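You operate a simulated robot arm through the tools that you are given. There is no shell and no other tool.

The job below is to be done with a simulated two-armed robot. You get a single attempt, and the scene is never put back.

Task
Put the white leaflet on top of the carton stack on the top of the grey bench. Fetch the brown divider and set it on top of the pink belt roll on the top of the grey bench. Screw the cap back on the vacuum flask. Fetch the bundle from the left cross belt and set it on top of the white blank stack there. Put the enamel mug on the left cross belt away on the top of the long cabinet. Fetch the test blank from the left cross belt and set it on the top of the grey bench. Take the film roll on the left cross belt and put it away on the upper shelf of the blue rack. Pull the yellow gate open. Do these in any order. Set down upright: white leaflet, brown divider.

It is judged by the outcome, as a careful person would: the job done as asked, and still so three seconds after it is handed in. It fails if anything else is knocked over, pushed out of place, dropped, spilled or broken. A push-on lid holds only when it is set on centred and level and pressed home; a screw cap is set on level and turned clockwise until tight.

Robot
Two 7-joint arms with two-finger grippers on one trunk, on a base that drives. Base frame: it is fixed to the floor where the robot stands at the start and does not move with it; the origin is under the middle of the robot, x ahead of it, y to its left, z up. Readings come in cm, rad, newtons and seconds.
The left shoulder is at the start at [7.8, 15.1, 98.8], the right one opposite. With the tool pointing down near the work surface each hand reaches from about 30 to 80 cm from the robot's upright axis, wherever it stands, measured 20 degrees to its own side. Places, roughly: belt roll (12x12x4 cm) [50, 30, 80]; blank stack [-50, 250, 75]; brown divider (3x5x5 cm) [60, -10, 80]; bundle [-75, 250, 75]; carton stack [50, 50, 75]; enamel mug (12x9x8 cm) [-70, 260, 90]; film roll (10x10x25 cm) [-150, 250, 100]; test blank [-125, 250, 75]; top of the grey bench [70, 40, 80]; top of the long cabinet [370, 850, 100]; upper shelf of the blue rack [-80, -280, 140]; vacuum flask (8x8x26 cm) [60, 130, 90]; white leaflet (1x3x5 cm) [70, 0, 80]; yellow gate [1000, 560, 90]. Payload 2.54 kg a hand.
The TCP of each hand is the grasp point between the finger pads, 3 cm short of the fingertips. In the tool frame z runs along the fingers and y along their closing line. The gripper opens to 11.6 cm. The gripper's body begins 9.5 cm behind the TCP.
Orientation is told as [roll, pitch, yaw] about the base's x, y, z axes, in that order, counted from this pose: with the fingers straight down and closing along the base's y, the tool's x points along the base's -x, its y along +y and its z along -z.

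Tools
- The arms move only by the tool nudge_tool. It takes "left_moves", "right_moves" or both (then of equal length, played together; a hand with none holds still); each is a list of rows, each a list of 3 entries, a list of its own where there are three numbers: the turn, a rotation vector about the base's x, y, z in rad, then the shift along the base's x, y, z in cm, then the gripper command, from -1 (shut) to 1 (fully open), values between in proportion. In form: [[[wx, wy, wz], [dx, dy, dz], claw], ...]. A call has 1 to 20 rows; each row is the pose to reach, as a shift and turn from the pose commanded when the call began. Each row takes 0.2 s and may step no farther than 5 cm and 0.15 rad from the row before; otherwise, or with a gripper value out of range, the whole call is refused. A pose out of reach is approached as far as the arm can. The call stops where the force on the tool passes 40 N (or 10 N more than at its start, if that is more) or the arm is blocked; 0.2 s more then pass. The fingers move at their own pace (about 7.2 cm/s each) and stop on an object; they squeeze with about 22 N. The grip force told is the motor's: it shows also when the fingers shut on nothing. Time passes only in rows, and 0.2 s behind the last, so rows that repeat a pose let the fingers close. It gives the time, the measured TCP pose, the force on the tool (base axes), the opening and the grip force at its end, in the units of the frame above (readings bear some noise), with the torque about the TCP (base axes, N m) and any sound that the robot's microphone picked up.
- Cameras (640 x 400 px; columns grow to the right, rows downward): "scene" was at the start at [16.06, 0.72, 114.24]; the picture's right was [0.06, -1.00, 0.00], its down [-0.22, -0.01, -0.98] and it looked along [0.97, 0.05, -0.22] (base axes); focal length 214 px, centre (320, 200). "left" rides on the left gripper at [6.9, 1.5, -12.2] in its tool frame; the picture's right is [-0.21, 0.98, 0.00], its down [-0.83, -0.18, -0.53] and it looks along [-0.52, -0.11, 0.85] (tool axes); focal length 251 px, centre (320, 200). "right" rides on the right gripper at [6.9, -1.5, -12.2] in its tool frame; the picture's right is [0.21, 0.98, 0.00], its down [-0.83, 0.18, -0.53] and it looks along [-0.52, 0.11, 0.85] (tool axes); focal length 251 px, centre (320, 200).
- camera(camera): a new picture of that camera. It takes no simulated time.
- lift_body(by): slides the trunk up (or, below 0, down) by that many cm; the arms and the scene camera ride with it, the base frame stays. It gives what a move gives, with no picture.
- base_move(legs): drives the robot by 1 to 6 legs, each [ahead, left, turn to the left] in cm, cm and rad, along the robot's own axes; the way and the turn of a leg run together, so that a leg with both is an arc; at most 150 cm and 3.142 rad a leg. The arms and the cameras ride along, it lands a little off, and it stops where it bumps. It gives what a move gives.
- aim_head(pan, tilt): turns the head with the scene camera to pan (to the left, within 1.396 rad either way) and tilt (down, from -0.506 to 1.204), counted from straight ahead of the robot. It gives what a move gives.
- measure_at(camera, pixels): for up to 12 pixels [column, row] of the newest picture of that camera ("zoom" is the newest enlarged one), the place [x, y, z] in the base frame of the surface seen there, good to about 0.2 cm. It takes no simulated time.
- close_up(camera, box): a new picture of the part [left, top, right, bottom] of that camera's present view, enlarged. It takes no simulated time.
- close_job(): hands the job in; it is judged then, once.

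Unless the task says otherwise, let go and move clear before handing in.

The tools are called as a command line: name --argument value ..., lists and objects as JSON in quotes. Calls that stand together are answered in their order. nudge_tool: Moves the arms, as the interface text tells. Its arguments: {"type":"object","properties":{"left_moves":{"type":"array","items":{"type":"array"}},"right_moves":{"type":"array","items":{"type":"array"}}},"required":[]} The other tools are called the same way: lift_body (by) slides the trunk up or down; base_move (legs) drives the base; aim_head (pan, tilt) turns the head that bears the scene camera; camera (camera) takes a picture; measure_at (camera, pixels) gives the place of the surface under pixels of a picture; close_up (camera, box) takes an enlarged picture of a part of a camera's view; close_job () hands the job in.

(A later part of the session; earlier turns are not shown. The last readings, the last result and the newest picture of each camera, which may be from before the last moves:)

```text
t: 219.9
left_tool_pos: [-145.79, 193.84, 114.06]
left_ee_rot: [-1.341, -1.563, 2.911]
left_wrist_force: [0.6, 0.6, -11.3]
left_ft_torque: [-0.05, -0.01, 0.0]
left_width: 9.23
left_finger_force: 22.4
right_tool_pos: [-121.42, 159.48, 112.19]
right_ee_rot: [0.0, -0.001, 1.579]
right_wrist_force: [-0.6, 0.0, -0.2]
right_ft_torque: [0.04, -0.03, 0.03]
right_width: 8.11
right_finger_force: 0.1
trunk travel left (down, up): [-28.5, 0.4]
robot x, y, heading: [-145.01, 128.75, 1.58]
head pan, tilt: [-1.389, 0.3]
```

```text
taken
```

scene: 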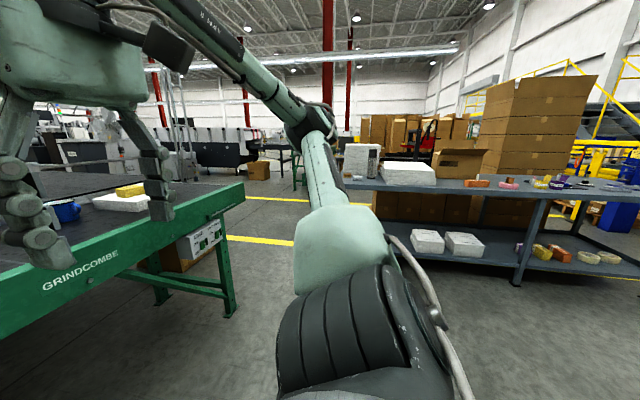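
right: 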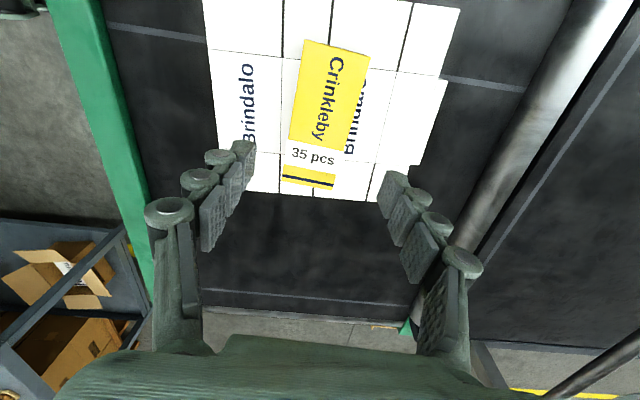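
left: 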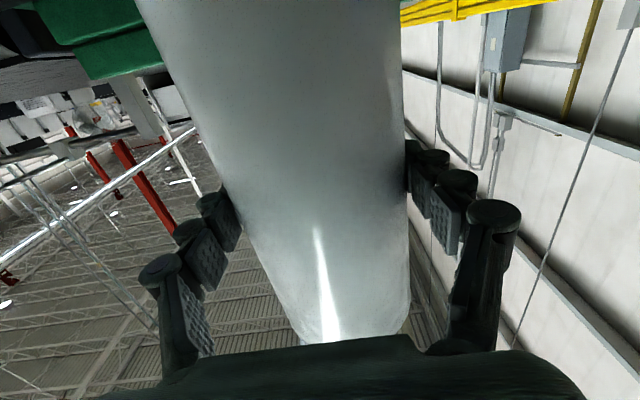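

There is a strapping machine to the left, so I'll shift right (+x) before turning. Checking its distance first.

aim_head --pan 1.39 --tilt 0.3

camera --camera "scene"

measure_at --camera "scene" --pixels '[[115, 265], [225, 258], [40, 275], [270, 200], [60, 180], [455, 270], [100, 360], [10, 270]]'

base_move --legs '[[0, -65, 0]]'

```text
t: 222.3
left_tool_pos: [-145.93, 193.85, 113.99]
left_ee_rot: [-1.341, -1.562, 2.911]
left_wrist_force: [0.3, -0.5, -11.1]
left_ft_torque: [-0.04, -0.01, -0.01]
left_width: 9.21
left_finger_force: 21.7
right_tool_pos: [-121.45, 159.45, 112.33]
right_ee_rot: [0.0, 0.001, 1.578]
right_wrist_force: [0.5, -0.2, 0.0]
right_ft_torque: [-0.02, -0.02, 0.0]
right_width: 8.13
right_finger_force: 0.1
trunk travel left (down, up): [-28.5, 0.4]
robot x, y, heading: [-145.4, 127.97, 1.582]
head pan, tilt: [1.389, 0.3]
```

```text
taken
```

scene: 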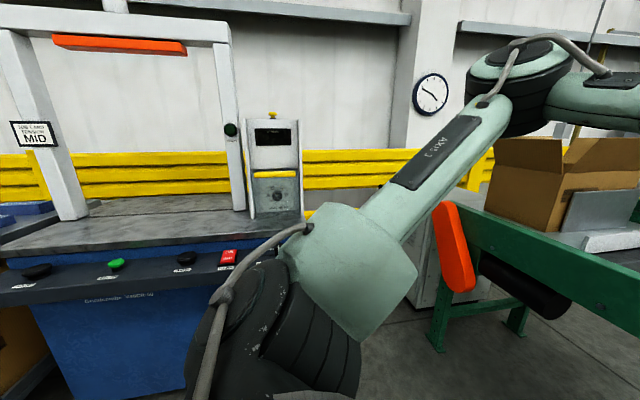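

```text
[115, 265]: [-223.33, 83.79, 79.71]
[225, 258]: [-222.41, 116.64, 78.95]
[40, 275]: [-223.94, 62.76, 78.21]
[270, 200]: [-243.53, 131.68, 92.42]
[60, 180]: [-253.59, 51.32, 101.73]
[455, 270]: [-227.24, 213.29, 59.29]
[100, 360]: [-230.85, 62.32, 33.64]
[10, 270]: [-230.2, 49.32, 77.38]
```

```text
t: 229.1
left_tool_pos: [-80.88, 194.57, 113.99]
left_ee_rot: [-1.343, -1.562, 2.917]
left_wrist_force: [-0.1, 0.2, -10.1]
left_ft_torque: [-0.07, -0.01, 0.01]
left_width: 9.22
left_finger_force: 22.2
right_tool_pos: [-56.23, 160.38, 112.37]
right_ee_rot: [0.0, -0.002, 1.584]
right_wrist_force: [-0.7, -0.3, -0.3]
right_ft_torque: [-0.01, -0.04, 0.03]
right_width: 8.11
right_finger_force: 0.0
trunk travel left (down, up): [-28.5, 0.4]
robot x, y, heading: [-80.31, 129.11, 1.581]
head pan, tilt: [1.389, 0.3]
```

Robot is at [-80,129]. I turn right to face the bench direction first, then look towards the rack.

base_move --legs '[[0, 0, -1.58]]'

aim_head --pan -1.3 --tilt 0.3

camera --camera "scene"

```text
t: 233.4
left_tool_pos: [-14.59, 128.88, 114.06]
left_ee_rot: [-1.276, -1.561, 1.261]
left_wrist_force: [-0.2, 0.2, -10.2]
left_ft_torque: [0.02, 0.03, -0.03]
left_width: 9.24
left_finger_force: 21.9
right_tool_pos: [-49.37, 104.89, 112.2]
right_ee_rot: [0.0, 0.0, -0.01]
right_wrist_force: [0.6, -0.1, 0.6]
right_ft_torque: [-0.02, 0.04, 0.02]
right_width: 8.12
right_finger_force: 0.0
trunk travel left (down, up): [-28.5, 0.4]
robot x, y, heading: [-80.17, 128.84, -0.004]
head pan, tilt: [1.389, 0.3]
```

```text
t: 235.8
left_tool_pos: [-14.57, 128.8, 114.05]
left_ee_rot: [-1.208, -1.562, 1.192]
left_wrist_force: [0.1, 0.6, -11.0]
left_ft_torque: [-0.04, 0.03, -0.04]
left_width: 9.19
left_finger_force: 21.9
right_tool_pos: [-49.38, 104.87, 112.26]
right_ee_rot: [0.0, -0.001, -0.008]
right_wrist_force: [-0.5, 0.0, 0.3]
right_ft_torque: [0.0, -0.01, 0.02]
right_width: 8.13
right_finger_force: 0.1
trunk travel left (down, up): [-28.5, 0.4]
robot x, y, heading: [-79.81, 129.42, -0.011]
head pan, tilt: [-1.3, 0.3]
```

```text
taken
```

scene: 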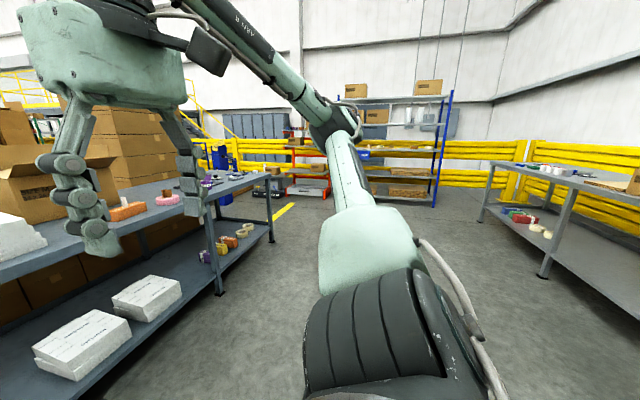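

The way to the blue rack (scene [400,150]) is clear between the bench and another table on the right. I turn to face it.

base_move --legs '[[0, 0, -1.565]]'

aim_head --pan 0.0 --tilt 0.15

camera --camera "scene"

```text
t: 240.2
left_tool_pos: [-80.87, 63.85, 114.01]
left_ee_rot: [-1.209, -1.562, -0.387]
left_wrist_force: [0.3, 0.1, -10.5]
left_ft_torque: [0.05, 0.04, 0.0]
left_width: 9.24
left_finger_force: 22.0
right_tool_pos: [-104.45, 98.88, 112.27]
right_ee_rot: [0.0, -0.002, -1.588]
right_wrist_force: [-0.6, -0.3, 0.2]
right_ft_torque: [0.0, 0.03, 0.0]
right_width: 8.11
right_finger_force: 0.1
trunk travel left (down, up): [-28.5, 0.4]
robot x, y, heading: [-80.0, 128.97, -1.59]
head pan, tilt: [-1.3, 0.3]
```

```text
t: 241.6
left_tool_pos: [-80.85, 63.82, 113.96]
left_ee_rot: [-1.153, -1.561, -0.441]
left_wrist_force: [-0.1, 0.3, -11.0]
left_ft_torque: [0.04, 0.0, 0.02]
left_width: 9.22
left_finger_force: 21.9
right_tool_pos: [-104.54, 98.88, 112.39]
right_ee_rot: [0.0, 0.0, -1.586]
right_wrist_force: [0.4, -0.5, 0.6]
right_ft_torque: [0.0, 0.01, 0.03]
right_width: 8.13
right_finger_force: 0.0
trunk travel left (down, up): [-28.5, 0.4]
robot x, y, heading: [-80.53, 129.42, -1.593]
head pan, tilt: [0.0, 0.15]
```

```text
taken
```

scene: 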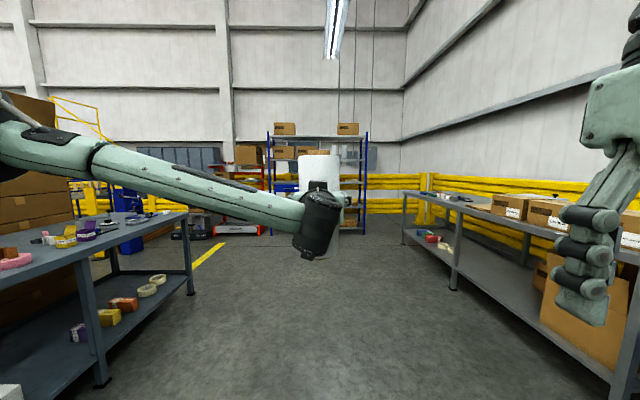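

Straight ahead lies the rack; a table flanks the right side. I measure its edge and the rack's features.

measure_at --camera "scene" --pixels '[[404, 205], [600, 275], [610, 380], [405, 240], [270, 180], [365, 180], [290, 172], [355, 172], [320, 240], [190, 210], [340, 250], [366, 135]]'

close_up --camera "scene" --box '[250, 110, 390, 250]'

```text
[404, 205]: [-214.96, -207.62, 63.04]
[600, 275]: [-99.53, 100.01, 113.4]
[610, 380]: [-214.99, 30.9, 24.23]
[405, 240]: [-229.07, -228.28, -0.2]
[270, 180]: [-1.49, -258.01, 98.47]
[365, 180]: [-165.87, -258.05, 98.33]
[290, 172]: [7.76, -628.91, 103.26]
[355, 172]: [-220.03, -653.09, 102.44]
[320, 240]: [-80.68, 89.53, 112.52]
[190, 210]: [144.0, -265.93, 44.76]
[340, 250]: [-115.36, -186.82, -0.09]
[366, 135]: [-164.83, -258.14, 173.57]
```

```text
2.86 times, centred on (320, 180) of scene
```

zoom: 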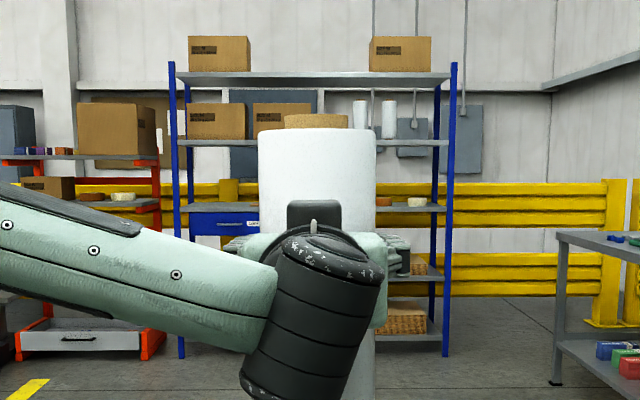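

The rack's upper shelf (z≈141) already holds two white rolls at its right half with a free gap beside the cartons. I drive ahead ~240 cm to get a closer look.

base_move --legs '[[120, 0, 0.022], [120, 0, 0]]'

aim_head --pan 0.0 --tilt -0.1

camera --camera "scene"

```text
t: 253.3
left_tool_pos: [-78.4, -174.47, 113.94]
left_ee_rot: [-1.125, -1.559, -0.457]
left_wrist_force: [0.6, -0.4, -11.3]
left_ft_torque: [0.05, -0.02, 0.02]
left_width: 9.23
left_finger_force: 22.1
right_tool_pos: [-102.37, -139.85, 112.25]
right_ee_rot: [-0.001, 0.001, -1.577]
right_wrist_force: [-0.1, -0.4, -1.0]
right_ft_torque: [0.05, -0.02, 0.01]
right_width: 8.09
right_finger_force: 0.1
trunk travel left (down, up): [-28.5, 0.4]
robot x, y, heading: [-78.17, -109.2, -1.58]
head pan, tilt: [0.0, 0.15]
```

```text
t: 254.1
left_tool_pos: [-78.42, -174.47, 114.01]
left_ee_rot: [-1.012, -1.558, -0.571]
left_wrist_force: [0.0, -0.6, -9.6]
left_ft_torque: [0.07, 0.01, 0.01]
left_width: 9.22
left_finger_force: 22.2
right_tool_pos: [-102.45, -139.71, 112.31]
right_ee_rot: [0.0, 0.001, -1.578]
right_wrist_force: [0.2, 0.1, 0.4]
right_ft_torque: [-0.02, -0.01, -0.01]
right_width: 8.15
right_finger_force: 0.0
trunk travel left (down, up): [-28.5, 0.4]
robot x, y, heading: [-78.05, -109.29, -1.58]
head pan, tilt: [0.0, -0.099]
```

```text
taken
```

scene: 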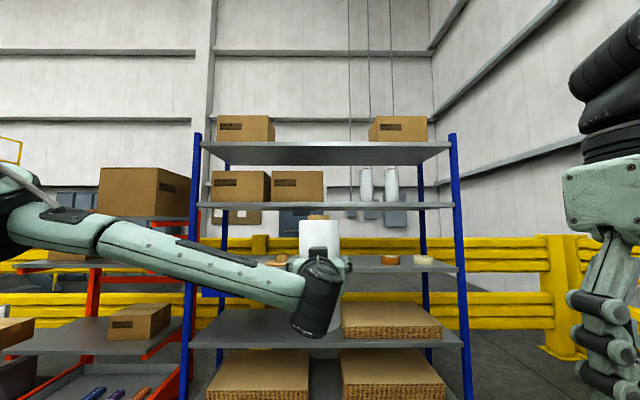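

close_up --camera "scene" --box '[190, 110, 470, 280]'

measure_at --camera "scene" --pixels '[[330, 206], [322, 190], [366, 185], [391, 185], [366, 200], [391, 200], [325, 175], [330, 150], [440, 206], [455, 200], [200, 200], [340, 262]]'

```text
2.29 times, centred on (330, 195) of scene
```

zoom: 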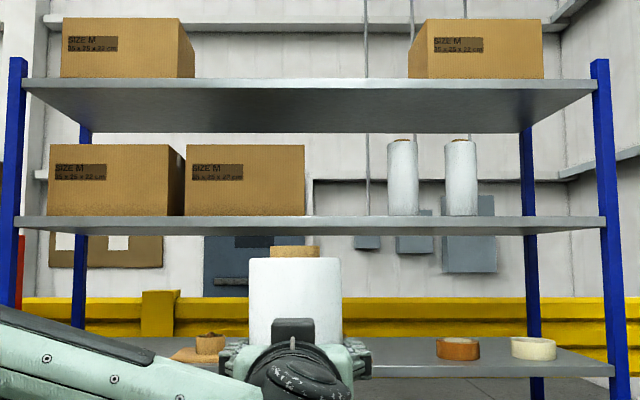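

```text
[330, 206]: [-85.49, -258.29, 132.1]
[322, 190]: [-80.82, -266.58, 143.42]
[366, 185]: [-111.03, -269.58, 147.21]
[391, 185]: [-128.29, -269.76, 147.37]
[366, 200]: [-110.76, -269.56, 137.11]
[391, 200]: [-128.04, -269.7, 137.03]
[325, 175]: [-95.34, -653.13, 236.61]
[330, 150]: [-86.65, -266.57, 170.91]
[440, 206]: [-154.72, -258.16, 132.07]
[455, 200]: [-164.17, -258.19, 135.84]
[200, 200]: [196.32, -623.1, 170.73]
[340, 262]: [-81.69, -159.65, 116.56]
```

close_up --camera "scene" --box '[300, 150, 460, 230]'

measure_at --camera "zoom" --pixels '[[180, 210], [180, 215], [180, 220], [180, 226], [180, 232], [265, 206], [365, 206], [100, 205], [280, 100], [360, 100], [480, 212], [265, 200]]'

```text
4.00 times, centred on (380, 190) of scene
```

zoom: 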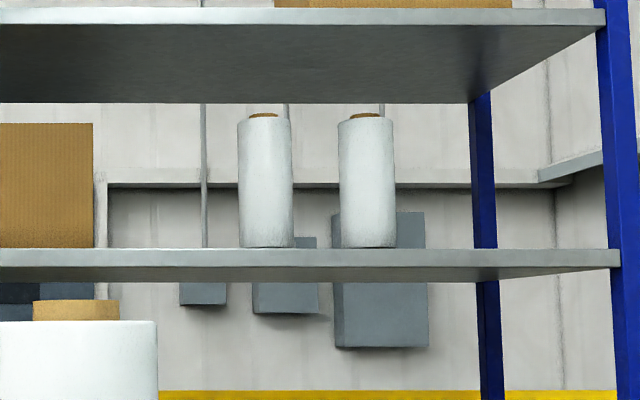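

```text
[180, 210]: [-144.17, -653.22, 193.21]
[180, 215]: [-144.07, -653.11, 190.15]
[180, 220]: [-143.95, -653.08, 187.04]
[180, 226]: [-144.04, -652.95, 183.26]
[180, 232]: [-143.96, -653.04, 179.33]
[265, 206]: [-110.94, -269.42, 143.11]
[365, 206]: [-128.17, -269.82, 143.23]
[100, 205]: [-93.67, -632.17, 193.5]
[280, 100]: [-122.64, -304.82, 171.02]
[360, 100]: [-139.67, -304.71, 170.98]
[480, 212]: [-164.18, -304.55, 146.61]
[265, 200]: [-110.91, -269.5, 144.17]
```

measure_at --camera "zoom" --pixels '[[180, 250], [180, 254], [180, 260], [180, 266], [180, 275], [265, 244], [365, 244], [92, 200], [60, 240], [400, 10], [400, 20], [240, 180]]'

measure_at --camera "zoom" --pixels '[[240, 230], [290, 180], [340, 180], [394, 180], [92, 160], [85, 180], [470, 120], [610, 180], [280, 278], [550, 252]]'

```text
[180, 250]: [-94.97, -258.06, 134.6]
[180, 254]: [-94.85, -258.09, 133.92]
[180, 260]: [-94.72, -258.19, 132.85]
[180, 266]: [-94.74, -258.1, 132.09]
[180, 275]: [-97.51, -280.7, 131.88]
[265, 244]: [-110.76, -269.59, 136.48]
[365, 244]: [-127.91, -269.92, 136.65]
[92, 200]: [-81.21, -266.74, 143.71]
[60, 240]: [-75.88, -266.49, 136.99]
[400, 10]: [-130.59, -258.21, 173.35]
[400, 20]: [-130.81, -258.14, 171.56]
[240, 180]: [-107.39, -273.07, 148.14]
```

```text
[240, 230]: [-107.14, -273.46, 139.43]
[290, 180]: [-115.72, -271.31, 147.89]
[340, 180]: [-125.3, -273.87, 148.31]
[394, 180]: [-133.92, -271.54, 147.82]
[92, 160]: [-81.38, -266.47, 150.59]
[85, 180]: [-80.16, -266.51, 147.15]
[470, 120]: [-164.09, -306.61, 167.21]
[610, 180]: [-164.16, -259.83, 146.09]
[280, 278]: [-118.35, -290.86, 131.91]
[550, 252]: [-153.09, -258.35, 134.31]
```

Upper shelf surface is z≈135, its front lip at y≈-258, next shelf underside z≈171; the free gap between carton (x≈-81) and the first roll (x≈-107) is 25 cm wide. I raise the roll to shelf height here in open space.

nudge_tool --left_moves '[[[0, 0, 0], [0, 0, 3], -1], [[0, 0, 0], [0, 0, 6], -1], [[0, 0, 0], [0, 0, 9], -1], [[0, 0, 0], [0, 0, 12], -1], [[0, 0, 0], [0, 0, 15], -1], [[0, 0, 0], [0, 0, 18], -1], [[0, 0, 0], [0, 0, 21], -1], [[0, 0, 0], [0, 0, 24], -1], [[0, 0, 0], [0, 0, 27], -1], [[0, 0, 0], [0, 0, 30], -1], [[0, 0, 0], [0, 0, 33], -1], [[0, 0, 0], [0, 0, 36], -1], [[0, 0, 0], [0, 0, 39], -1], [[0, 0, 0], [0, 0, 39], -1]]'

camera --camera "scene"

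camera --camera "left"

```text
t: 257.1
left_tool_pos: [-78.3, -174.59, 152.78]
left_ee_rot: [-1.01, -1.561, -0.576]
left_wrist_force: [-0.3, -0.5, -11.4]
left_ft_torque: [0.08, 0.02, 0.03]
left_width: 9.25
left_finger_force: 21.9
right_tool_pos: [-102.28, -139.78, 112.31]
right_ee_rot: [0.0, 0.001, -1.577]
right_wrist_force: [0.4, 0.1, 0.5]
right_ft_torque: [-0.01, 0.0, 0.0]
right_width: 8.12
right_finger_force: 0.0
trunk travel left (down, up): [-28.5, 0.4]
robot x, y, heading: [-78.27, -109.25, -1.58]
head pan, tilt: [0.0, -0.099]
```

```text
taken
```

scene: 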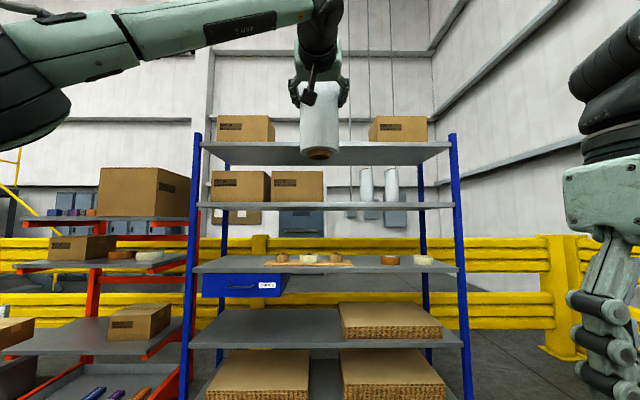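

```text
taken
```

left: 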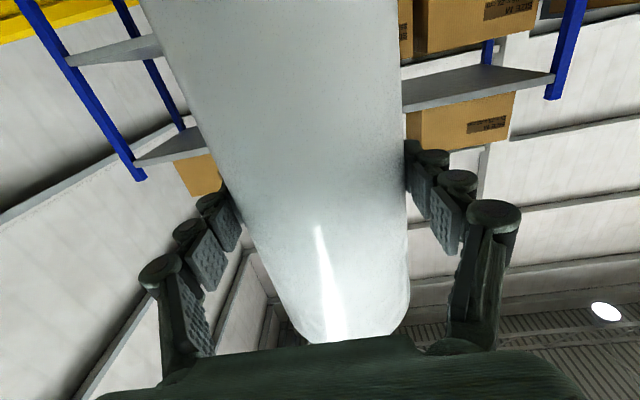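

The roll is at z≈152.8 (bottom ≈138.6). I drive ahead 75 cm and 15 cm right so it faces the free gap, still in front of the lip.

base_move --legs '[[0, -15, 0.009], [74, 0, 0]]'

camera --camera "scene"

camera --camera "left"

camera --camera "right"

```text
t: 262.8
left_tool_pos: [-93.77, -248.89, 152.73]
left_ee_rot: [-1.09, -1.561, -0.498]
left_wrist_force: [-0.4, 0.1, -11.0]
left_ft_torque: [0.05, 0.02, 0.01]
left_width: 9.23
left_finger_force: 22.3
right_tool_pos: [-117.67, -213.97, 112.24]
right_ee_rot: [0.002, -0.001, -1.579]
right_wrist_force: [0.0, -0.1, -1.0]
right_ft_torque: [0.03, 0.01, 0.03]
right_width: 8.11
right_finger_force: 0.0
trunk travel left (down, up): [-28.5, 0.4]
robot x, y, heading: [-93.3, -183.05, -1.579]
head pan, tilt: [0.0, -0.099]
```

```text
taken
```

scene: 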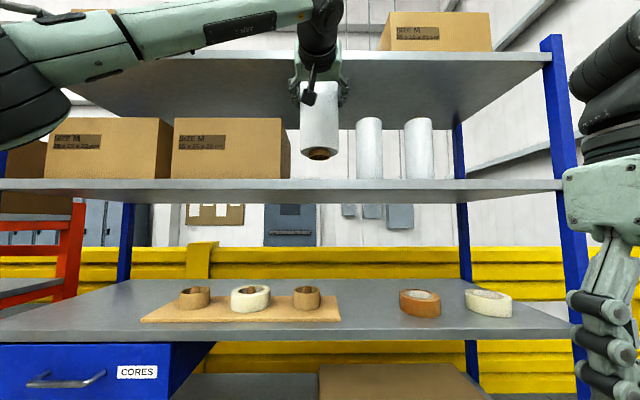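

```text
taken
```

left: 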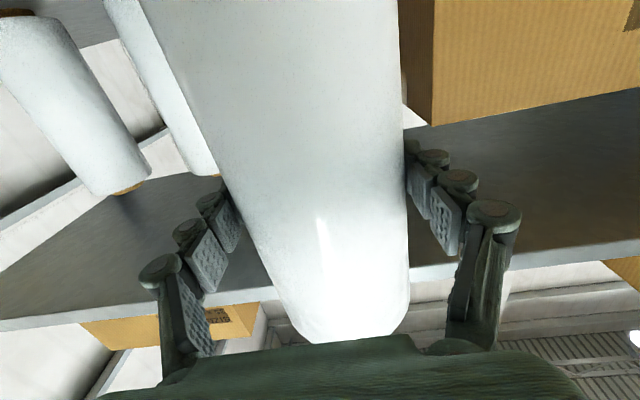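

```text
taken
```

right: 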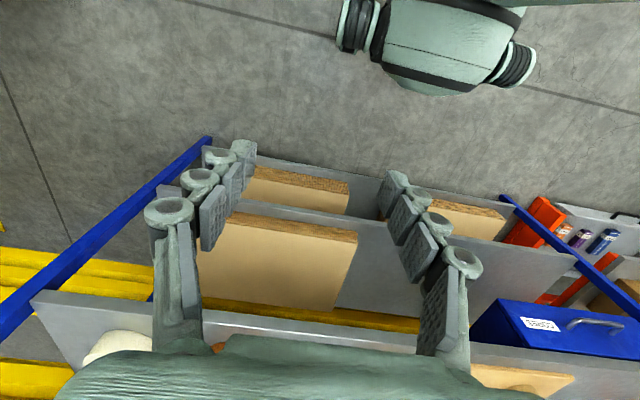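

The roll faces the gap with ~7 cm to each neighbour and clears lip and upper shelf. I drive straight ahead 18 cm to bring it over the shelf.

base_move --legs '[[18, 0, 0]]'

camera --camera "scene"

camera --camera "left"

```text
t: 264.3
left_tool_pos: [-94.11, -267.18, 152.72]
left_ee_rot: [-0.98, -1.559, -0.611]
left_wrist_force: [0.3, -1.7, -11.2]
left_ft_torque: [0.04, -0.02, 0.01]
left_width: 9.21
left_finger_force: 21.5
right_tool_pos: [-117.95, -232.03, 112.26]
right_ee_rot: [0.001, 0.001, -1.583]
right_wrist_force: [0.4, 0.1, -0.6]
right_ft_torque: [0.04, -0.01, -0.02]
right_width: 8.08
right_finger_force: 0.0
trunk travel left (down, up): [-28.5, 0.4]
robot x, y, heading: [-93.44, -201.46, -1.587]
head pan, tilt: [0.0, -0.099]
```

```text
taken
```

scene: 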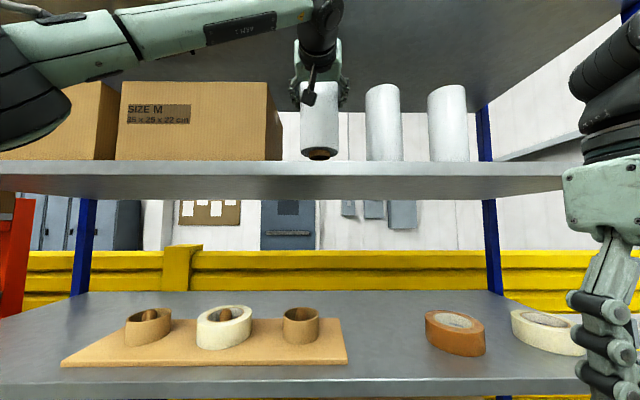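

```text
taken
```

left: 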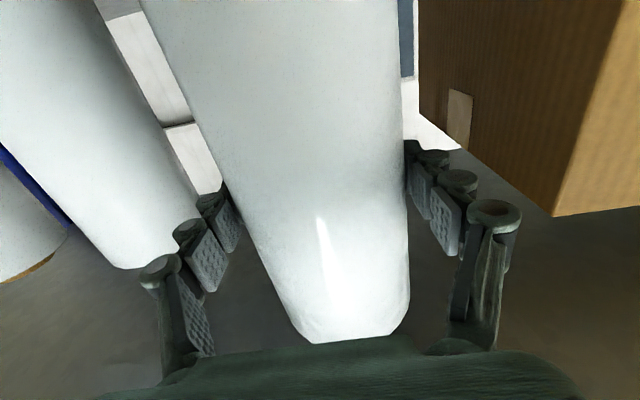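

The roll is over the shelf between carton and the other rolls. I push 4 cm further in and lower until contact.

nudge_tool --left_moves '[[[0, 0, 0], [0, -2, 0], -1], [[0, 0, 0], [0, -4, 0], -1], [[0, 0, 0], [0, -4, -1], -1], [[0, 0, 0], [0, -4, -2], -1], [[0, 0, 0], [0, -4, -2.8], -1], [[0, 0, 0], [0, -4, -2.8], -1]]'

close_up --camera "scene" --box '[240, 60, 480, 210]'

```text
t: 265.7
left_tool_pos: [-94.07, -270.95, 149.96]
left_ee_rot: [-0.954, -1.562, -0.637]
left_wrist_force: [-0.6, -0.6, -11.2]
left_ft_torque: [0.02, -0.03, 0.02]
left_width: 9.24
left_finger_force: 21.9
right_tool_pos: [-117.97, -232.03, 112.38]
right_ee_rot: [0.001, -0.001, -1.583]
right_wrist_force: [0.5, 0.0, -0.7]
right_ft_torque: [0.0, 0.01, 0.0]
right_width: 8.09
right_finger_force: 0.0
trunk travel left (down, up): [-28.5, 0.4]
robot x, y, heading: [-93.64, -201.71, -1.586]
head pan, tilt: [0.0, -0.099]
```

```text
2.67 times, centred on (360, 135) of scene
```

zoom: 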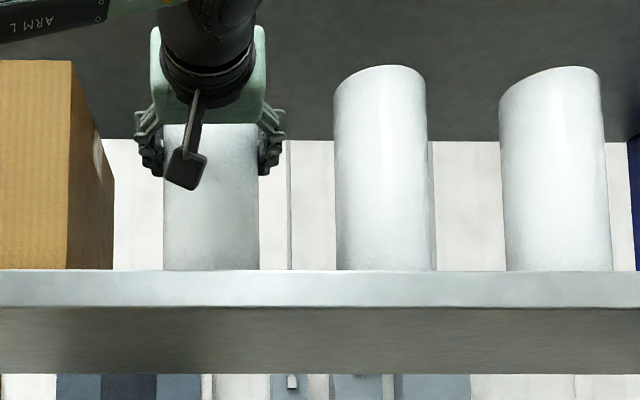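

Now in small steps down until the shelf takes the weight.

nudge_tool --left_moves '[[[0, 0, 0], [0, 0, -0.2], -1], [[0, 0, 0], [0, 0, -0.4], -1], [[0, 0, 0], [0, 0, -0.4], -1]]'

nudge_tool --left_moves '[[[0, 0, 0], [0, 0, -0.15], -1], [[0, 0, 0], [0, 0, -0.3], -1], [[0, 0, 0], [0, 0, -0.3], -1]]'

nudge_tool --left_moves '[[[0, 0, 0], [0, 0, -0.1], -1], [[0, 0, 0], [0, 0, -0.2], -1], [[0, 0, 0], [0, 0, -0.2], -1]]'

```text
t: 266.5
left_tool_pos: [-94.18, -270.9, 149.55]
left_ee_rot: [-0.988, -1.561, -0.605]
left_wrist_force: [0.6, 0.7, -10.9]
left_ft_torque: [0.07, -0.01, 0.03]
left_width: 9.21
left_finger_force: 22.0
right_tool_pos: [-117.9, -232.18, 112.29]
right_ee_rot: [0.0, 0.0, -1.583]
right_wrist_force: [-0.3, -1.4, -0.2]
right_ft_torque: [0.01, -0.01, 0.0]
right_width: 8.13
right_finger_force: 0.0
trunk travel left (down, up): [-28.5, 0.4]
robot x, y, heading: [-94.03, -201.46, -1.58]
head pan, tilt: [0.0, -0.099]
```

```text
t: 267.3
left_tool_pos: [-94.11, -270.77, 149.56]
left_ee_rot: [-1.433, -1.563, -0.157]
left_wrist_force: [-1.5, -4.0, 0.7]
left_ft_torque: [-0.53, -0.13, -0.07]
left_width: 9.21
left_finger_force: 21.5
right_tool_pos: [-118.02, -231.87, 112.32]
right_ee_rot: [0.001, -0.002, -1.583]
right_wrist_force: [-0.3, 0.4, 0.0]
right_ft_torque: [-0.01, -0.01, -0.01]
right_width: 8.12
right_finger_force: 0.1
trunk travel left (down, up): [-28.5, 0.4]
robot x, y, heading: [-93.66, -201.68, -1.583]
head pan, tilt: [0.0, -0.099]
```

```text
t: 268.1
left_tool_pos: [-94.11, -270.52, 149.31]
left_ee_rot: [-1.602, -1.562, 0.013]
left_wrist_force: [-1.1, -4.5, 14.7]
left_ft_torque: [-0.21, -0.06, -0.03]
left_width: 9.28
left_finger_force: 21.5
right_tool_pos: [-118.1, -231.82, 112.47]
right_ee_rot: [-0.001, -0.003, -1.583]
right_wrist_force: [0.7, -0.6, 0.7]
right_ft_torque: [0.01, -0.01, 0.01]
right_width: 8.13
right_finger_force: 0.1
trunk travel left (down, up): [-28.5, 0.4]
robot x, y, heading: [-93.61, -201.49, -1.581]
head pan, tilt: [0.0, -0.099]
```

The shelf carries the roll now. I ease off 1.5 mm and open the fingers slowly.

nudge_tool --left_moves '[[[0, 0, 0], [0, 0, 0.15], -1], [[0, 0, 0], [0, 0, 0.15], 0.62], [[0, 0, 0], [0, 0, 0.15], 0.7], [[0, 0, 0], [0, 0, 0.15], 0.85], [[0, 0, 0], [0, 0, 0.15], 1], [[0, 0, 0], [0, 0, 0.15], 1]]'

close_up --camera "scene" --box '[240, 60, 480, 210]'

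camera --camera "left"

```text
t: 269.5
left_tool_pos: [-94.06, -270.83, 149.26]
left_ee_rot: [-1.138, -1.561, -0.454]
left_wrist_force: [-0.1, 0.3, -0.3]
left_ft_torque: [0.0, -0.03, 0.01]
left_width: 11.61
left_finger_force: 0.0
right_tool_pos: [-118.02, -231.85, 112.36]
right_ee_rot: [0.0, -0.004, -1.584]
right_wrist_force: [1.3, -0.7, -0.8]
right_ft_torque: [0.01, -0.04, -0.01]
right_width: 8.11
right_finger_force: 0.0
trunk travel left (down, up): [-28.5, 0.4]
robot x, y, heading: [-93.29, -201.21, -1.581]
head pan, tilt: [0.0, -0.099]
```

```text
2.67 times, centred on (360, 135) of scene
```

zoom: 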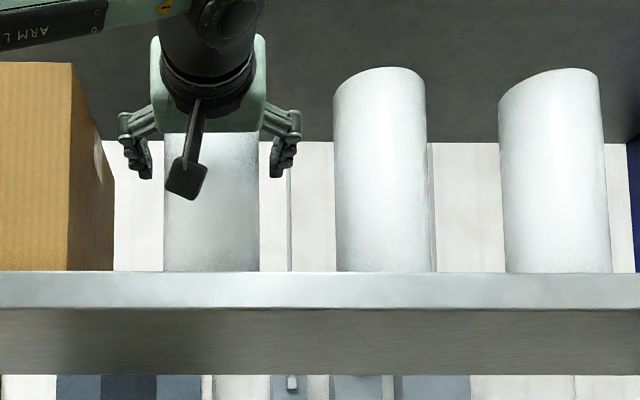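

```text
taken
```

left: 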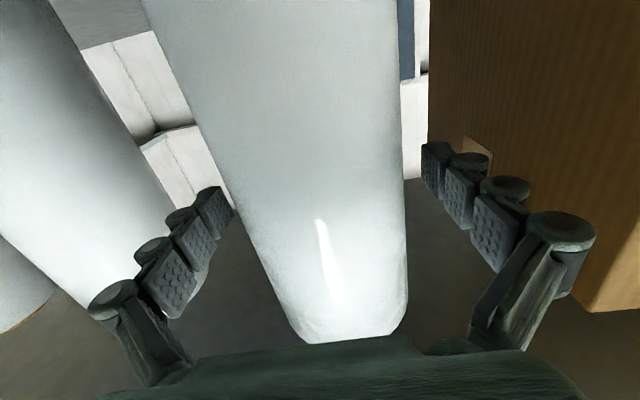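

The roll stands free on the shelf. I withdraw the hand straight back, then drive back.

nudge_tool --left_moves '[[[0, 0, 0], [0, 2, 0], 1], [[0, 0, 0], [0, 4, 0], 1], [[0, 0, 0], [0, 7, 0], 1], [[0, 0, 0], [0, 10, 0], 1], [[0, 0, 0], [0, 12, 0], 1], [[0, 0, 0], [0, 12, 0], 1]]'

base_move --legs '[[-45, 0, 0]]'

camera --camera "scene"

```text
t: 270.9
left_tool_pos: [-94.33, -258.79, 149.17]
left_ee_rot: [-1.123, -1.561, -0.471]
left_wrist_force: [0.5, 0.7, 0.2]
left_ft_torque: [0.03, -0.01, 0.01]
left_width: 11.57
left_finger_force: 0.1
right_tool_pos: [-117.93, -231.92, 112.33]
right_ee_rot: [0.001, -0.001, -1.582]
right_wrist_force: [0.2, 0.7, 0.1]
right_ft_torque: [-0.01, 0.0, -0.02]
right_width: 8.14
right_finger_force: 0.0
trunk travel left (down, up): [-28.5, 0.4]
robot x, y, heading: [-93.4, -201.66, -1.581]
head pan, tilt: [0.0, -0.099]
```

```text
t: 273.6
left_tool_pos: [-93.66, -213.89, 149.24]
left_ee_rot: [-1.169, -1.561, -0.417]
left_wrist_force: [0.5, 0.4, 0.2]
left_ft_torque: [0.03, 0.01, 0.02]
left_width: 11.62
left_finger_force: 0.0
right_tool_pos: [-117.26, -187.06, 112.37]
right_ee_rot: [0.0, -0.001, -1.581]
right_wrist_force: [0.1, -0.2, 0.1]
right_ft_torque: [-0.03, -0.03, 0.0]
right_width: 8.14
right_finger_force: 0.2
trunk travel left (down, up): [-28.5, 0.4]
robot x, y, heading: [-93.05, -156.89, -1.58]
head pan, tilt: [0.0, -0.099]
```

```text
taken
```

scene: 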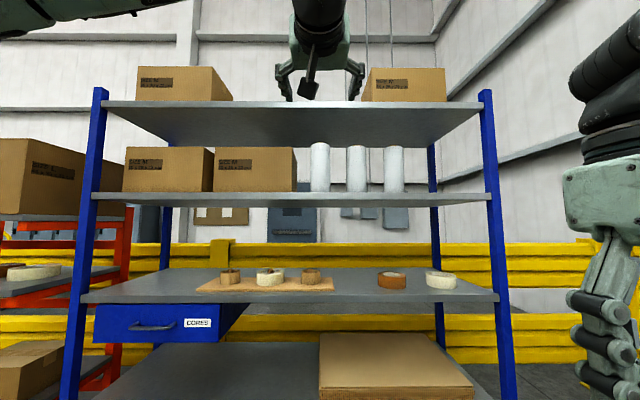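

The film roll stands in line with the other rolls on the upper shelf. I bring the left hand down and back to pointing downwards.

nudge_tool --left_moves '[[[0, 0, 0], [0, 0, -3], 1], [[0, 0, 0], [0, 0, -6], 1], [[0, 0, 0], [0, 0, -9], 1], [[0.14, 0, 0], [0, 0, -12], 1], [[0.28, 0, 0], [0, 0, -15], 1], [[0.42, 0, 0], [1, 0, -18], 1], [[0.56, 0, 0], [2, 0, -21], 1], [[0.7, 0, 0], [4, 1, -24], 1], [[0.84, 0, 0], [6, 3, -27], 1], [[0.98, 0, 0], [8, 5, -29], 1], [[1.12, 0, 0], [10, 8, -30], 1], [[1.26, 0, 0], [12, 11, -30], 1], [[1.4, 0, 0], [14, 14, -30], 1], [[1.5, 0, 0], [16, 17, -30], 1], [[1.5708, 0, 0], [18, 20, -30], 1], [[1.5708, 0, 0], [20, 23, -30], 1], [[1.5708, 0, 0], [21, 25, -30], 1], [[1.5708, 0, 0], [21, 25, -30], 1]]'

aim_head --pan 1.3 --tilt 0.3

camera --camera "scene"

```text
t: 277.4
left_tool_pos: [-72.67, -188.94, 119.13]
left_ee_rot: [-0.018, 0.005, -1.562]
left_wrist_force: [-0.2, 0.7, -0.1]
left_ft_torque: [0.04, 0.01, -0.01]
left_width: 11.58
left_finger_force: 0.1
right_tool_pos: [-117.36, -187.12, 112.36]
right_ee_rot: [0.0, -0.003, -1.579]
right_wrist_force: [-0.5, -0.5, -0.4]
right_ft_torque: [0.0, -0.01, -0.05]
right_width: 8.12
right_finger_force: 0.1
trunk travel left (down, up): [-28.5, 0.4]
robot x, y, heading: [-93.24, -156.54, -1.579]
head pan, tilt: [0.0, -0.099]
```

```text
t: 278.9
left_tool_pos: [-72.61, -188.96, 119.23]
left_ee_rot: [-0.017, 0.003, -1.562]
left_wrist_force: [-0.3, -0.5, -0.3]
left_ft_torque: [-0.01, 0.0, -0.03]
left_width: 11.59
left_finger_force: 0.0
right_tool_pos: [-117.37, -186.98, 112.4]
right_ee_rot: [0.0, -0.002, -1.581]
right_wrist_force: [-0.4, 0.2, 0.2]
right_ft_torque: [0.01, -0.03, -0.01]
right_width: 8.13
right_finger_force: 0.2
trunk travel left (down, up): [-28.5, 0.4]
robot x, y, heading: [-92.78, -156.75, -1.576]
head pan, tilt: [1.3, 0.3]
```

```text
taken
```

scene: 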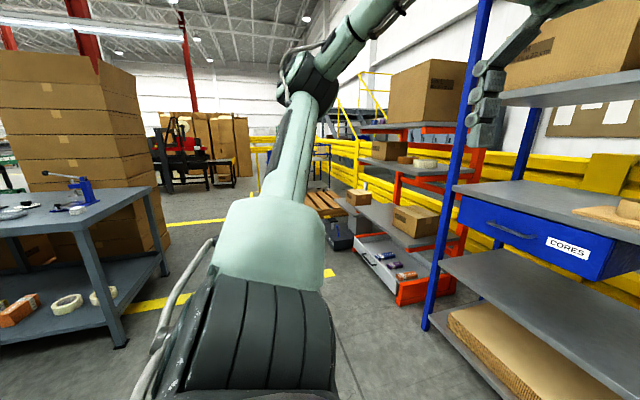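

The small tilt of the left hand can be corrected later. I now turn around and drive back to the belt for the test blank and the mug.

base_move --legs '[[0, 0, 3.14], [120, 0, 0], [120, 10, 0]]'

aim_head --pan 0.0 --tilt 0.35

camera --camera "scene"

```text
t: 298.5
left_tool_pos: [-136.73, 115.83, 119.21]
left_ee_rot: [-0.018, 0.004, 1.633]
left_wrist_force: [-0.2, -0.1, 0.1]
left_ft_torque: [-0.02, 0.01, -0.01]
left_width: 11.6
left_finger_force: 0.0
right_tool_pos: [-92.08, 116.21, 112.32]
right_ee_rot: [0.0, 0.0, 1.614]
right_wrist_force: [0.3, 0.1, -0.3]
right_ft_torque: [0.01, -0.01, 0.02]
right_width: 8.16
right_finger_force: 0.1
trunk travel left (down, up): [-28.5, 0.4]
robot x, y, heading: [-114.71, 84.58, 1.613]
head pan, tilt: [1.3, 0.3]
```

```text
t: 300.0
left_tool_pos: [-136.77, 115.89, 119.19]
left_ee_rot: [-0.017, 0.005, 1.632]
left_wrist_force: [0.1, -0.7, -1.1]
left_ft_torque: [-0.03, 0.0, 0.0]
left_width: 11.61
left_finger_force: 0.0
right_tool_pos: [-91.99, 116.29, 112.35]
right_ee_rot: [-0.001, -0.002, 1.614]
right_wrist_force: [-0.1, 0.6, 0.5]
right_ft_torque: [-0.03, 0.04, 0.0]
right_width: 8.12
right_finger_force: 0.1
trunk travel left (down, up): [-28.5, 0.4]
robot x, y, heading: [-114.93, 84.73, 1.612]
head pan, tilt: [0.0, 0.351]
```

```text
taken
```

scene: 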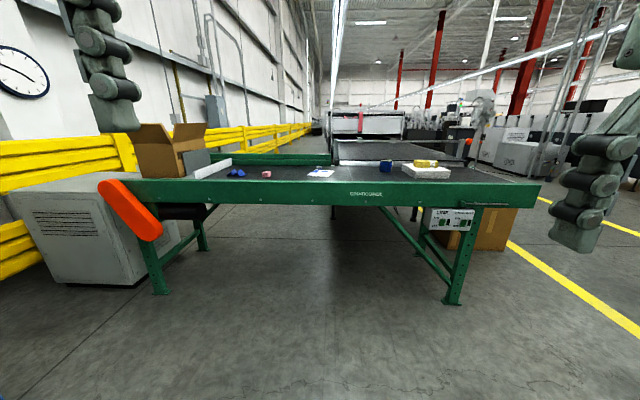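

Robot at [-115,85]. I straighten and drive up to the belt again.

base_move --legs '[[0, 0, -0.041], [98, -2, 0]]'

aim_head --pan 0.0 --tilt 0.6

camera --camera "scene"

```text
t: 305.5
left_tool_pos: [-132.15, 214.7, 119.28]
left_ee_rot: [-0.017, 0.005, 1.571]
left_wrist_force: [-0.4, 0.4, -0.6]
left_ft_torque: [-0.03, -0.02, 0.02]
left_width: 11.61
left_finger_force: 0.1
right_tool_pos: [-87.54, 212.4, 112.34]
right_ee_rot: [0.0, -0.003, 1.555]
right_wrist_force: [0.6, 0.5, -0.1]
right_ft_torque: [-0.02, -0.01, -0.03]
right_width: 8.11
right_finger_force: 0.1
trunk travel left (down, up): [-28.5, 0.4]
robot x, y, heading: [-111.96, 182.05, 1.553]
head pan, tilt: [0.0, 0.351]
```

```text
t: 306.2
left_tool_pos: [-132.29, 214.6, 119.22]
left_ee_rot: [-0.018, 0.005, 1.572]
left_wrist_force: [-0.2, 0.5, -0.4]
left_ft_torque: [0.0, -0.03, 0.01]
left_width: 11.62
left_finger_force: 0.0
right_tool_pos: [-87.33, 212.44, 112.36]
right_ee_rot: [0.0, -0.002, 1.554]
right_wrist_force: [-0.3, -0.9, -0.5]
right_ft_torque: [0.03, -0.01, -0.04]
right_width: 8.11
right_finger_force: 0.1
trunk travel left (down, up): [-28.5, 0.4]
robot x, y, heading: [-111.76, 182.27, 1.555]
head pan, tilt: [0.0, 0.6]
```

```text
taken
```

scene: 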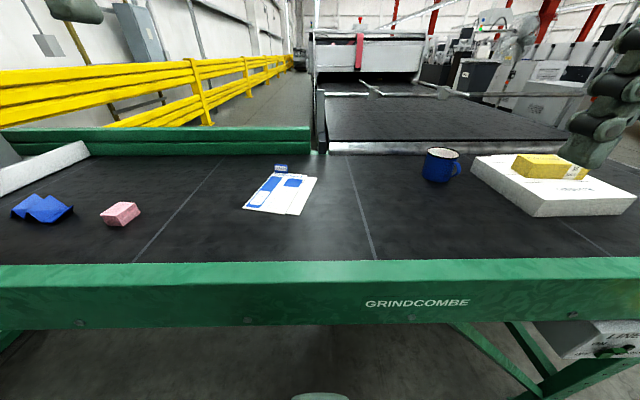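

measure_at --camera "scene" --pixels '[[300, 300], [300, 268], [320, 396], [281, 168], [277, 167], [287, 169], [281, 172], [262, 178], [318, 180], [245, 207], [298, 214], [280, 190]]'

close_up --camera "scene" --box '[235, 150, 335, 225]'

```text
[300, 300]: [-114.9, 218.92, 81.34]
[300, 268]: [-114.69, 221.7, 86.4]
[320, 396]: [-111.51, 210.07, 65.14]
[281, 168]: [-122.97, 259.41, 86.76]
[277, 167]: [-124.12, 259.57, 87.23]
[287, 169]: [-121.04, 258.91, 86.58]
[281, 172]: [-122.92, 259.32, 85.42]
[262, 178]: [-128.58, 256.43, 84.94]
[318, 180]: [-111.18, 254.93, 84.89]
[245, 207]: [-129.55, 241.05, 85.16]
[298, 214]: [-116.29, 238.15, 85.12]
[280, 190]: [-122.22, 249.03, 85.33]
```

```text
5.33 times, centred on (285, 188) of scene
```

zoom: 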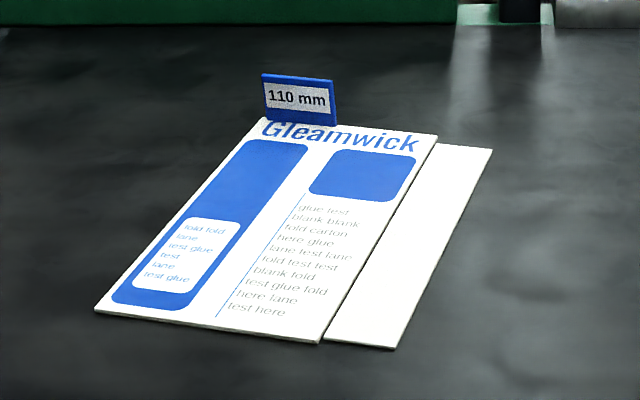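

The blank's edges run at -0.215 rad and the tab's centre is ≈[-122.95,259.3], z 85.4–87.6. I edge 5 cm ahead (gap to frame ~9 cm now) for reach.

base_move --legs '[[4.8, 0, 0.016]]'

nudge_tool --left_moves '[[[0, -0.018, 0.12], [1, 2, -1], 0.0], [[0, -0.018, 0.25], [2, 5, -2], 0.0], [[0, -0.018, 0.38], [3, 8, -3], 0.0], [[0, -0.018, 0.51], [4, 12, -4], 0.0], [[0, -0.018, 0.64], [5, 16, -5], 0.0], [[0, -0.018, 0.77], [6, 20, -6], 0.0], [[0, -0.018, 0.9], [7, 24, -7], 0.0], [[0, -0.018, 1.03], [8, 28, -8], 0.0], [[0, -0.018, 1.16], [8.8, 32, -10], -0.3], [[0, -0.018, 1.29], [9, 35, -12], -0.5], [[0, -0.018, 1.355], [9.2, 37, -14], -0.6], [[0, -0.018, 1.355], [9.2, 39.7, -16], -0.6], [[0, -0.018, 1.355], [9.2, 39.7, -18], -0.6], [[0, -0.018, 1.355], [9.2, 39.7, -18], -0.6]]'

camera --camera "left"

camera --camera "scene"

```text
t: 307.1
left_tool_pos: [-132.71, 219.05, 119.21]
left_ee_rot: [-0.016, 0.005, 1.589]
left_wrist_force: [0.7, 0.4, 1.1]
left_ft_torque: [-0.03, -0.01, -0.03]
left_width: 11.6
left_finger_force: 0.1
right_tool_pos: [-87.94, 217.66, 112.2]
right_ee_rot: [-0.001, 0.0, 1.571]
right_wrist_force: [-0.5, -0.1, -1.1]
right_ft_torque: [-0.07, 0.02, 0.0]
right_width: 8.11
right_finger_force: 0.0
trunk travel left (down, up): [-28.5, 0.4]
robot x, y, heading: [-112.0, 186.86, 1.57]
head pan, tilt: [0.0, 0.6]
```

```text
t: 310.1
left_tool_pos: [-123.53, 259.08, 101.11]
left_ee_rot: [-0.028, 0.014, 2.942]
left_wrist_force: [0.5, -0.1, -0.1]
left_ft_torque: [-0.04, 0.01, 0.0]
left_width: 2.33
left_finger_force: 0.1
right_tool_pos: [-87.91, 217.59, 112.42]
right_ee_rot: [0.001, -0.002, 1.57]
right_wrist_force: [-0.3, 0.2, 0.2]
right_ft_torque: [0.03, 0.02, -0.03]
right_width: 8.12
right_finger_force: 0.0
trunk travel left (down, up): [-28.5, 0.4]
robot x, y, heading: [-111.89, 186.87, 1.571]
head pan, tilt: [0.0, 0.6]
```

```text
taken
```

left: 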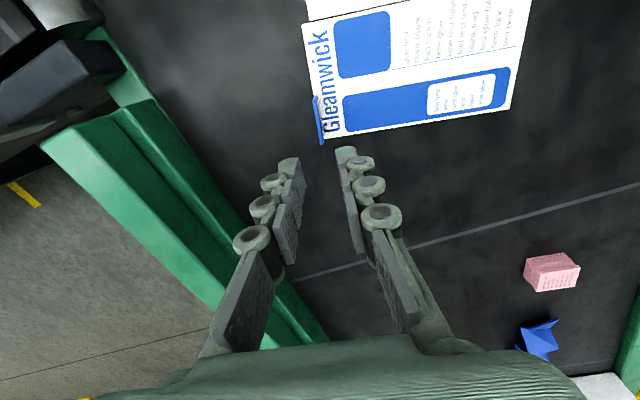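

```text
taken
```

scene: 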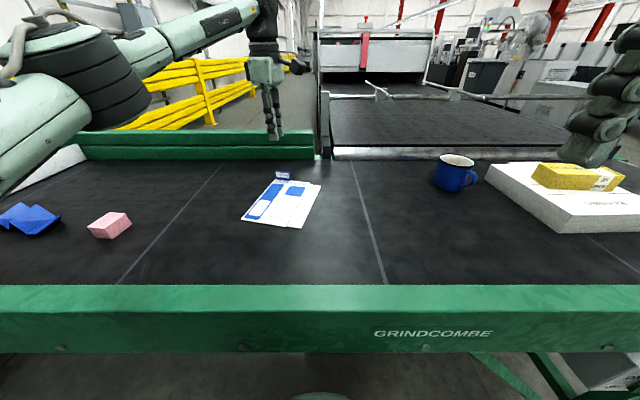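

The hand hovers over the tab (left image [318,120], seen edge-on between the fingers). I level the small tilt and measure the tab in close-up.

nudge_tool --left_moves '[[[-0.0247, 0.0192, -0.014], [0, 0, -2], -0.6], [[-0.0247, 0.0192, -0.014], [0, 0, -4], -0.6], [[-0.0247, 0.0192, -0.014], [0, 0, -4], -0.6]]'

close_up --camera "left" --box '[270, 70, 370, 190]'

```text
t: 310.9
left_tool_pos: [-123.55, 258.83, 97.03]
left_ee_rot: [-0.002, 0.001, 2.929]
left_wrist_force: [-0.2, -0.5, 0.2]
left_ft_torque: [0.0, 0.04, -0.02]
left_width: 2.35
left_finger_force: 0.1
right_tool_pos: [-87.88, 217.56, 112.29]
right_ee_rot: [-0.001, -0.002, 1.572]
right_wrist_force: [-0.1, -0.2, -0.5]
right_ft_torque: [0.0, 0.01, 0.0]
right_width: 8.11
right_finger_force: 0.1
trunk travel left (down, up): [-28.5, 0.4]
robot x, y, heading: [-112.09, 186.56, 1.567]
head pan, tilt: [0.0, 0.6]
```

```text
3.33 times, centred on (320, 130) of left
```

zoom: 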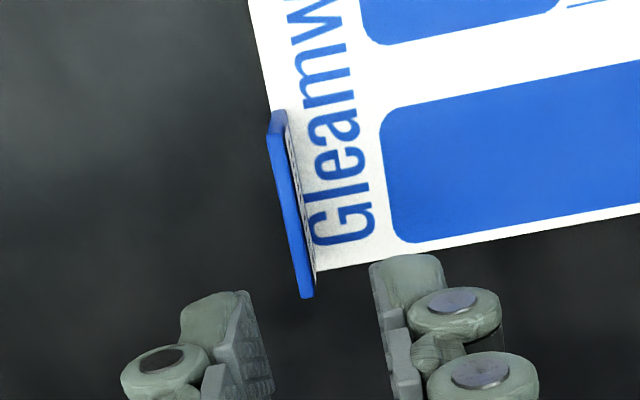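

measure_at --camera "zoom" --pixels '[[275, 125], [285, 180], [295, 240], [305, 290], [280, 150], [290, 210], [310, 260], [250, 20], [325, 265], [300, 265]]'

```text
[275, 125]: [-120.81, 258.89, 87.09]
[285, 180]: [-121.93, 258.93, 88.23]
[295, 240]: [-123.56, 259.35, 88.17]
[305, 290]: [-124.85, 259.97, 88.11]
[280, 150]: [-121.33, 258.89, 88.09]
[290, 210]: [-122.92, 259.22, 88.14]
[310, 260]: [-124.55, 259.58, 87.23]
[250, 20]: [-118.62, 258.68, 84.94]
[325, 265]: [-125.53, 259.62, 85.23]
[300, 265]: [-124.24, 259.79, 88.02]
```

Tab top edge: centre ≈[-122.9,259.3], z 88.15. I centre over it, descend so the fingertips stay ~0.7 cm above the sheet, and close.

nudge_tool --left_moves '[[[0, 0, -0.038], [0.6, 0.42, -1], -0.6], [[0, 0, -0.038], [0.6, 0.42, -3], -0.6], [[0, 0, -0.038], [0.6, 0.42, -5], -0.6], [[0, 0, -0.038], [0.6, 0.42, -7], -0.6], [[0, 0, -0.038], [0.6, 0.42, -8.1], -0.6], [[0, 0, -0.038], [0.6, 0.42, -8.1], -0.6]]'

camera --camera "left"

close_up --camera "scene" --box '[220, 110, 340, 240]'

```text
t: 312.4
left_tool_pos: [-122.84, 259.07, 89.16]
left_ee_rot: [-0.002, 0.0, 2.888]
left_wrist_force: [-0.4, 0.0, 0.0]
left_ft_torque: [-0.02, -0.05, 0.0]
left_width: 2.32
left_finger_force: 0.1
right_tool_pos: [-87.97, 217.47, 112.37]
right_ee_rot: [0.001, -0.003, 1.57]
right_wrist_force: [0.4, 0.1, 0.2]
right_ft_torque: [-0.01, 0.01, -0.03]
right_width: 8.11
right_finger_force: 0.1
trunk travel left (down, up): [-28.5, 0.4]
robot x, y, heading: [-111.78, 186.91, 1.571]
head pan, tilt: [0.0, 0.6]
```

```text
taken
```

left: 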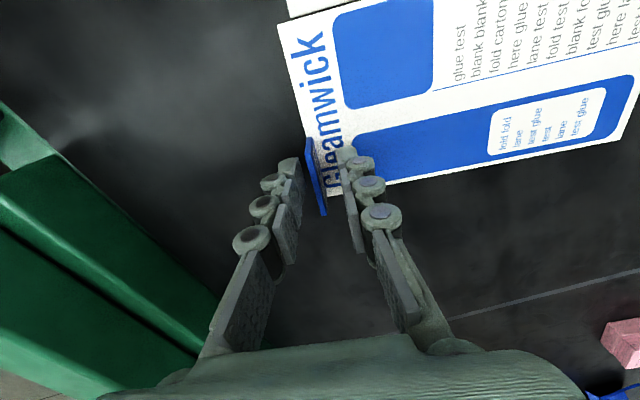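

```text
3.08 times, centred on (280, 175) of scene
```

zoom: 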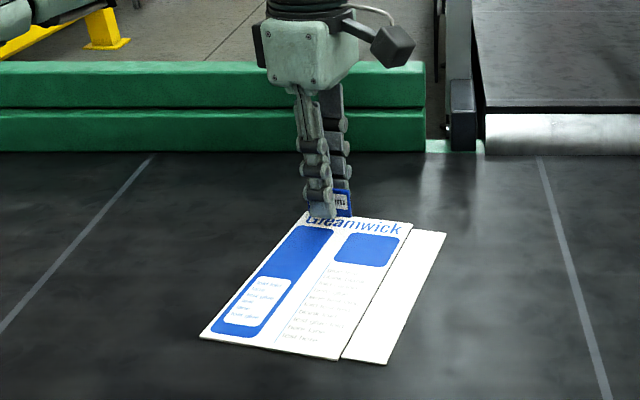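

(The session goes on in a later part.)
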